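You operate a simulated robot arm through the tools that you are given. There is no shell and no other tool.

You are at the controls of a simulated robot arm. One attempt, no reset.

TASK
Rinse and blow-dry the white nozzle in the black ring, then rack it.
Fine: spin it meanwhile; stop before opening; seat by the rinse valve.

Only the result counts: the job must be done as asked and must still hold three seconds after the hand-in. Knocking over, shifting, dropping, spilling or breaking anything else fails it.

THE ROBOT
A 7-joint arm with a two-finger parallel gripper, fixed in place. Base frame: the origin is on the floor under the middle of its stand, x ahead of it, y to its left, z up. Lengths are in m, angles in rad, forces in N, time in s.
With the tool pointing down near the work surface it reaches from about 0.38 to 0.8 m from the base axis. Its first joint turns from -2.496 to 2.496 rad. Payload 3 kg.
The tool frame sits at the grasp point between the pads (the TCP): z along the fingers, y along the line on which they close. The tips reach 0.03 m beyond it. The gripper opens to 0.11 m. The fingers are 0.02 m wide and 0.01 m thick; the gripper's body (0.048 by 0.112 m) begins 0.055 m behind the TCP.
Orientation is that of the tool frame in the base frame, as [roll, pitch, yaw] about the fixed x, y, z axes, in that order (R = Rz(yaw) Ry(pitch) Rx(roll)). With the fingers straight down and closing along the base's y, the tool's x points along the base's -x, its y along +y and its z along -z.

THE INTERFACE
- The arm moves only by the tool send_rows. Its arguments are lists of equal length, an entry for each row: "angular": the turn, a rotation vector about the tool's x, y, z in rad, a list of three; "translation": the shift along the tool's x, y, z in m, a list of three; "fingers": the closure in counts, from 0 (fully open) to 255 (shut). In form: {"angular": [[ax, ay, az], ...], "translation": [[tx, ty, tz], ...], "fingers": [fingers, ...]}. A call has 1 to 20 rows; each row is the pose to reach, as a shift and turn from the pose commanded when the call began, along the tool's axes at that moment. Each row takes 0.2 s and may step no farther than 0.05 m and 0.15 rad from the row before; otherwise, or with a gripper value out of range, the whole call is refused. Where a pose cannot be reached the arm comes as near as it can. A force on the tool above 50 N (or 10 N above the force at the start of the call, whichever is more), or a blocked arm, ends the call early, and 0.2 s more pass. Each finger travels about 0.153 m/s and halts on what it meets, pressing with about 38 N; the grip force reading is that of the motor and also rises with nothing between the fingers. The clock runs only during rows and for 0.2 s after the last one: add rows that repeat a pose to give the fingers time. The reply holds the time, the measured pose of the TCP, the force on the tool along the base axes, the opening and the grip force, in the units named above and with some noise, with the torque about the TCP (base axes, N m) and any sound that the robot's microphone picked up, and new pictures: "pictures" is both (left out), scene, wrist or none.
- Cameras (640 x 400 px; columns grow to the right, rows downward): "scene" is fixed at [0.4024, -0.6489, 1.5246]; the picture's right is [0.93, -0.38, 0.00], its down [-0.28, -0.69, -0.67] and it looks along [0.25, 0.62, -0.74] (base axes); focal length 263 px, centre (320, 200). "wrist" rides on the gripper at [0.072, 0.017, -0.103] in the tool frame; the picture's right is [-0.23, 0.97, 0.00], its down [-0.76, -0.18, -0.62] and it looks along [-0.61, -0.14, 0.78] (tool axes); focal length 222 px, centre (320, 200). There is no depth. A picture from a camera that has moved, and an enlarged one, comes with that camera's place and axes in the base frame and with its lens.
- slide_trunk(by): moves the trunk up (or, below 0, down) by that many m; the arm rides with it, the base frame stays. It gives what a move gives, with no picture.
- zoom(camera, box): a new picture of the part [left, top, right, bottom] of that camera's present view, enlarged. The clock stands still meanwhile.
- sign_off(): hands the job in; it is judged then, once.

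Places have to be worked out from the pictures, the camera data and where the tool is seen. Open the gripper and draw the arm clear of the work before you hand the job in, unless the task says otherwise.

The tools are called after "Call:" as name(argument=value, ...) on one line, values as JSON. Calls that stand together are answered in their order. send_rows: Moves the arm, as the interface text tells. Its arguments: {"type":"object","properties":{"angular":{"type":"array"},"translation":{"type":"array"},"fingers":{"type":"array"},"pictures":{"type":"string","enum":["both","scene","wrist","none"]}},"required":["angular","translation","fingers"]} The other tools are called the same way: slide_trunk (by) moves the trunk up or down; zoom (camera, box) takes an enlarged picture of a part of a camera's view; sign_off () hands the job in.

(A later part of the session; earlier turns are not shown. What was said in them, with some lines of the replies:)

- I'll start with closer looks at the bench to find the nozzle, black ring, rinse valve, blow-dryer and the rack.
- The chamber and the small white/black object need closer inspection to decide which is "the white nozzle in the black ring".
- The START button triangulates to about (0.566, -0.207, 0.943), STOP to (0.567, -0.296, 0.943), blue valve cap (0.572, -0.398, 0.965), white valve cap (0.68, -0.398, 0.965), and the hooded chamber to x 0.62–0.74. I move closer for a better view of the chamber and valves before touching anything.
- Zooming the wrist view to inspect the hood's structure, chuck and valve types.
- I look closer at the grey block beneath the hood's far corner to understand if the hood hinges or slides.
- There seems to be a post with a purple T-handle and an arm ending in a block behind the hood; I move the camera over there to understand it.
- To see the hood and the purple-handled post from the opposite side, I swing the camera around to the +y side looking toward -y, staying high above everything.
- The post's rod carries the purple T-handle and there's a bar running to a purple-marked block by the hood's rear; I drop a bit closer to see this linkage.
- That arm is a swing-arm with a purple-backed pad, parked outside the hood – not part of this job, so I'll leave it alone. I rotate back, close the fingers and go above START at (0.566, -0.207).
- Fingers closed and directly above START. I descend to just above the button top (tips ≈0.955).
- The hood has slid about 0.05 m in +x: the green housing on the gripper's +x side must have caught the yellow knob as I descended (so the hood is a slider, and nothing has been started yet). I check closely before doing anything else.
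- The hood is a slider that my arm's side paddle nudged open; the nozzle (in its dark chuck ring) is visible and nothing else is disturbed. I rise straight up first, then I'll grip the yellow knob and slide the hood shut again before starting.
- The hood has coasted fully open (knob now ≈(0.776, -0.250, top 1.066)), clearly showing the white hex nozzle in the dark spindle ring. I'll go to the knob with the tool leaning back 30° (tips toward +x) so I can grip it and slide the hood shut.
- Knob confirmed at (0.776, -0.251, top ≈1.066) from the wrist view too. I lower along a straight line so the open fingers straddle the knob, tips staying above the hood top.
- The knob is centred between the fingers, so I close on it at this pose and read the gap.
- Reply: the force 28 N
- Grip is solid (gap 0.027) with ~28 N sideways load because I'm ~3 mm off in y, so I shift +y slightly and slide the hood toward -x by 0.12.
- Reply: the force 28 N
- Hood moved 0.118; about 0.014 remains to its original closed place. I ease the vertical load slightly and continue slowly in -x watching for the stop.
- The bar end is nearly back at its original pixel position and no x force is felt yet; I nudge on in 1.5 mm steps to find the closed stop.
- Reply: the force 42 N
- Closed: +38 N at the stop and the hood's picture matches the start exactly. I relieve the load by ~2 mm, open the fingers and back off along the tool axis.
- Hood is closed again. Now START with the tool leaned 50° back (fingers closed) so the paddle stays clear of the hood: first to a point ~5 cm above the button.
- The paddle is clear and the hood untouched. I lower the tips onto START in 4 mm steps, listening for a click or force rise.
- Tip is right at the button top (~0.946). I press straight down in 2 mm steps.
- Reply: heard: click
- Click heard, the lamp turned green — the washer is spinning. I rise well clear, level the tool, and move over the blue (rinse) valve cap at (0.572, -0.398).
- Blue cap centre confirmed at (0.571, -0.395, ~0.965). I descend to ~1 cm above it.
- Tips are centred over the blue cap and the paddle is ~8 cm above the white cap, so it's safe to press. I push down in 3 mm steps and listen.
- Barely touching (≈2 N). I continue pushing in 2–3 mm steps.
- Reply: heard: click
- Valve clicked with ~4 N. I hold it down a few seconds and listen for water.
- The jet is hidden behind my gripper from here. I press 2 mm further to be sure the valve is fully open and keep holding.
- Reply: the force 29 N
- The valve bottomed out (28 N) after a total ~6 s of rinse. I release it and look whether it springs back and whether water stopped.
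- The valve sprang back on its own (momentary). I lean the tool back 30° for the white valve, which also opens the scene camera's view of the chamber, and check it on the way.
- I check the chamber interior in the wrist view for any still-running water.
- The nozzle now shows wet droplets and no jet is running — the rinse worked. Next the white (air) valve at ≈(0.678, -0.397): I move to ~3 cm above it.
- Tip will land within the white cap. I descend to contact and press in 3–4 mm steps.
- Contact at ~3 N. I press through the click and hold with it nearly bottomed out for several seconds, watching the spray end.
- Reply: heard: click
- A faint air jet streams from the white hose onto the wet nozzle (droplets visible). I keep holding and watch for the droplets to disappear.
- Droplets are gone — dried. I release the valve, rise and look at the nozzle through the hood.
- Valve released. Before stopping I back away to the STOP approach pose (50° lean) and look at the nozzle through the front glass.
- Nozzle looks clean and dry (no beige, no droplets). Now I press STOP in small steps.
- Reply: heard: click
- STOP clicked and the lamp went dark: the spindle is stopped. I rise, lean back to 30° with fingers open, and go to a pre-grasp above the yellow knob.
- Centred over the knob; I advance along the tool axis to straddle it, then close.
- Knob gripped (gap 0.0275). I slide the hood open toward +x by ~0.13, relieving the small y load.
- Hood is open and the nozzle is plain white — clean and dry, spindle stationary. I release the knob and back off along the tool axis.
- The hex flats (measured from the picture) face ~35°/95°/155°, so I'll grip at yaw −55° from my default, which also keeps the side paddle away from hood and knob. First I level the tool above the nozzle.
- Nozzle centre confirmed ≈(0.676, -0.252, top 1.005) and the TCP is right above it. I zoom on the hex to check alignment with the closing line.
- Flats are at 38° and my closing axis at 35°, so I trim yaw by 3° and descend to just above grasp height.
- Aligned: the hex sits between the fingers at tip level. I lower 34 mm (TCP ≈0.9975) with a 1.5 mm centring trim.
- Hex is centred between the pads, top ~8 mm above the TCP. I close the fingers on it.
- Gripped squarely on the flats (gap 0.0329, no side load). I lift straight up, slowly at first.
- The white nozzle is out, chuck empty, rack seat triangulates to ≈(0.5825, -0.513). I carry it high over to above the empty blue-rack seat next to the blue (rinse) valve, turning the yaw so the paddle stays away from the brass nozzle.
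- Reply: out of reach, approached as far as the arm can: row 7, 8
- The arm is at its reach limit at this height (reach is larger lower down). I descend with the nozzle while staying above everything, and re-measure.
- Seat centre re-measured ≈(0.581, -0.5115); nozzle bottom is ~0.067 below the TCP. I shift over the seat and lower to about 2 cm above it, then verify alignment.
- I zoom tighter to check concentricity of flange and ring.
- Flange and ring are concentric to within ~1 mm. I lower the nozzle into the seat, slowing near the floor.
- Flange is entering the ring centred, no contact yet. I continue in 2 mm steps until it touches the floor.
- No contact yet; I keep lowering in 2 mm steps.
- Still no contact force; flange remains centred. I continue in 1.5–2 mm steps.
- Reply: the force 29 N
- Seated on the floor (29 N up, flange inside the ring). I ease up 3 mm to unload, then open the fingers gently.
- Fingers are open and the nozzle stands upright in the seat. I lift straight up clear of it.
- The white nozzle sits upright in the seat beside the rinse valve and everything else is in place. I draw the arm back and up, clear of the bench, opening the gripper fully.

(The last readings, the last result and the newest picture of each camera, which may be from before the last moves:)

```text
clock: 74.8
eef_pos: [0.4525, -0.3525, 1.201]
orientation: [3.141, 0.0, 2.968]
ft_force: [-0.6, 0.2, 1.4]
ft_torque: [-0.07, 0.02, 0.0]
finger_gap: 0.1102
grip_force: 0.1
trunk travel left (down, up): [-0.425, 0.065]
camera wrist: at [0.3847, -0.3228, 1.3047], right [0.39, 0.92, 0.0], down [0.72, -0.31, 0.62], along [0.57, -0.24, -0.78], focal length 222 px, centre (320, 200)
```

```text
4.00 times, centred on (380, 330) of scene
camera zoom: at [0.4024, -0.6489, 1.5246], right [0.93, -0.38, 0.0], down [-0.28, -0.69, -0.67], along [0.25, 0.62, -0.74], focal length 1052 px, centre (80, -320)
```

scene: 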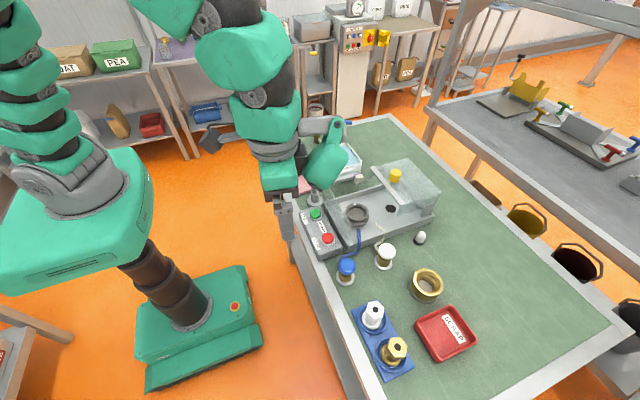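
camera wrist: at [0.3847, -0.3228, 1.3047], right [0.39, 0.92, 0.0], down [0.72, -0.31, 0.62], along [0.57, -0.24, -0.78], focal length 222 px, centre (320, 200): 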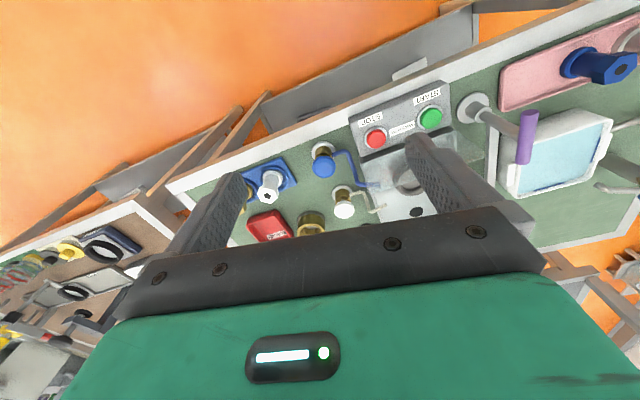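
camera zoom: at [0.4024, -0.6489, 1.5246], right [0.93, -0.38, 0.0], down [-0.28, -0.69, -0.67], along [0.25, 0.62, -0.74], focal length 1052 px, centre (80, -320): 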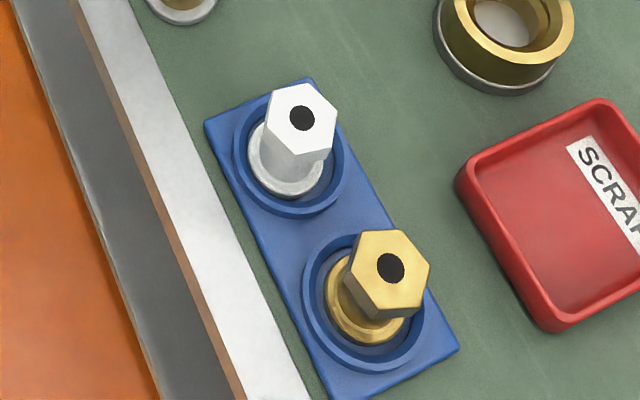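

The nozzle is clean, dry and upright in the seat by the rinse valve. The washer is stopped, both valves are released, nothing else has moved, and the open gripper is clear of the bench. I hand the job in.

Call:
sign_off()

```text
The job is handed in.
```

The white nozzle is rinsed, blown dry and standing in the blue rack's empty seat beside the rinse valve, and the job is handed in.

- **Spin, rinse, dry:** I started the washer and held the rinse valve for about 5 s, then the air valve for about 5 s, both while it was spinning. Droplets showed on the nozzle after the rinse and were gone after the air. With the hood open it looked plain white.
- **Stop before opening:** I pressed STOP and saw the lamp go out before sliding the hood open.
- **Racking:** I gripped the nozzle by its hex flats, lowered it until it sat on the seat floor, then released it. It stayed upright as I withdrew.

**Hood moved once:** before the washer was started, my arm caught the yellow knob and the hood slid open. I pushed it back to its closed stop and it matched the starting picture before I pressed START.

The hood is now open, since I needed it that way to take the nozzle out. Nothing else looked disturbed in the final pictures.
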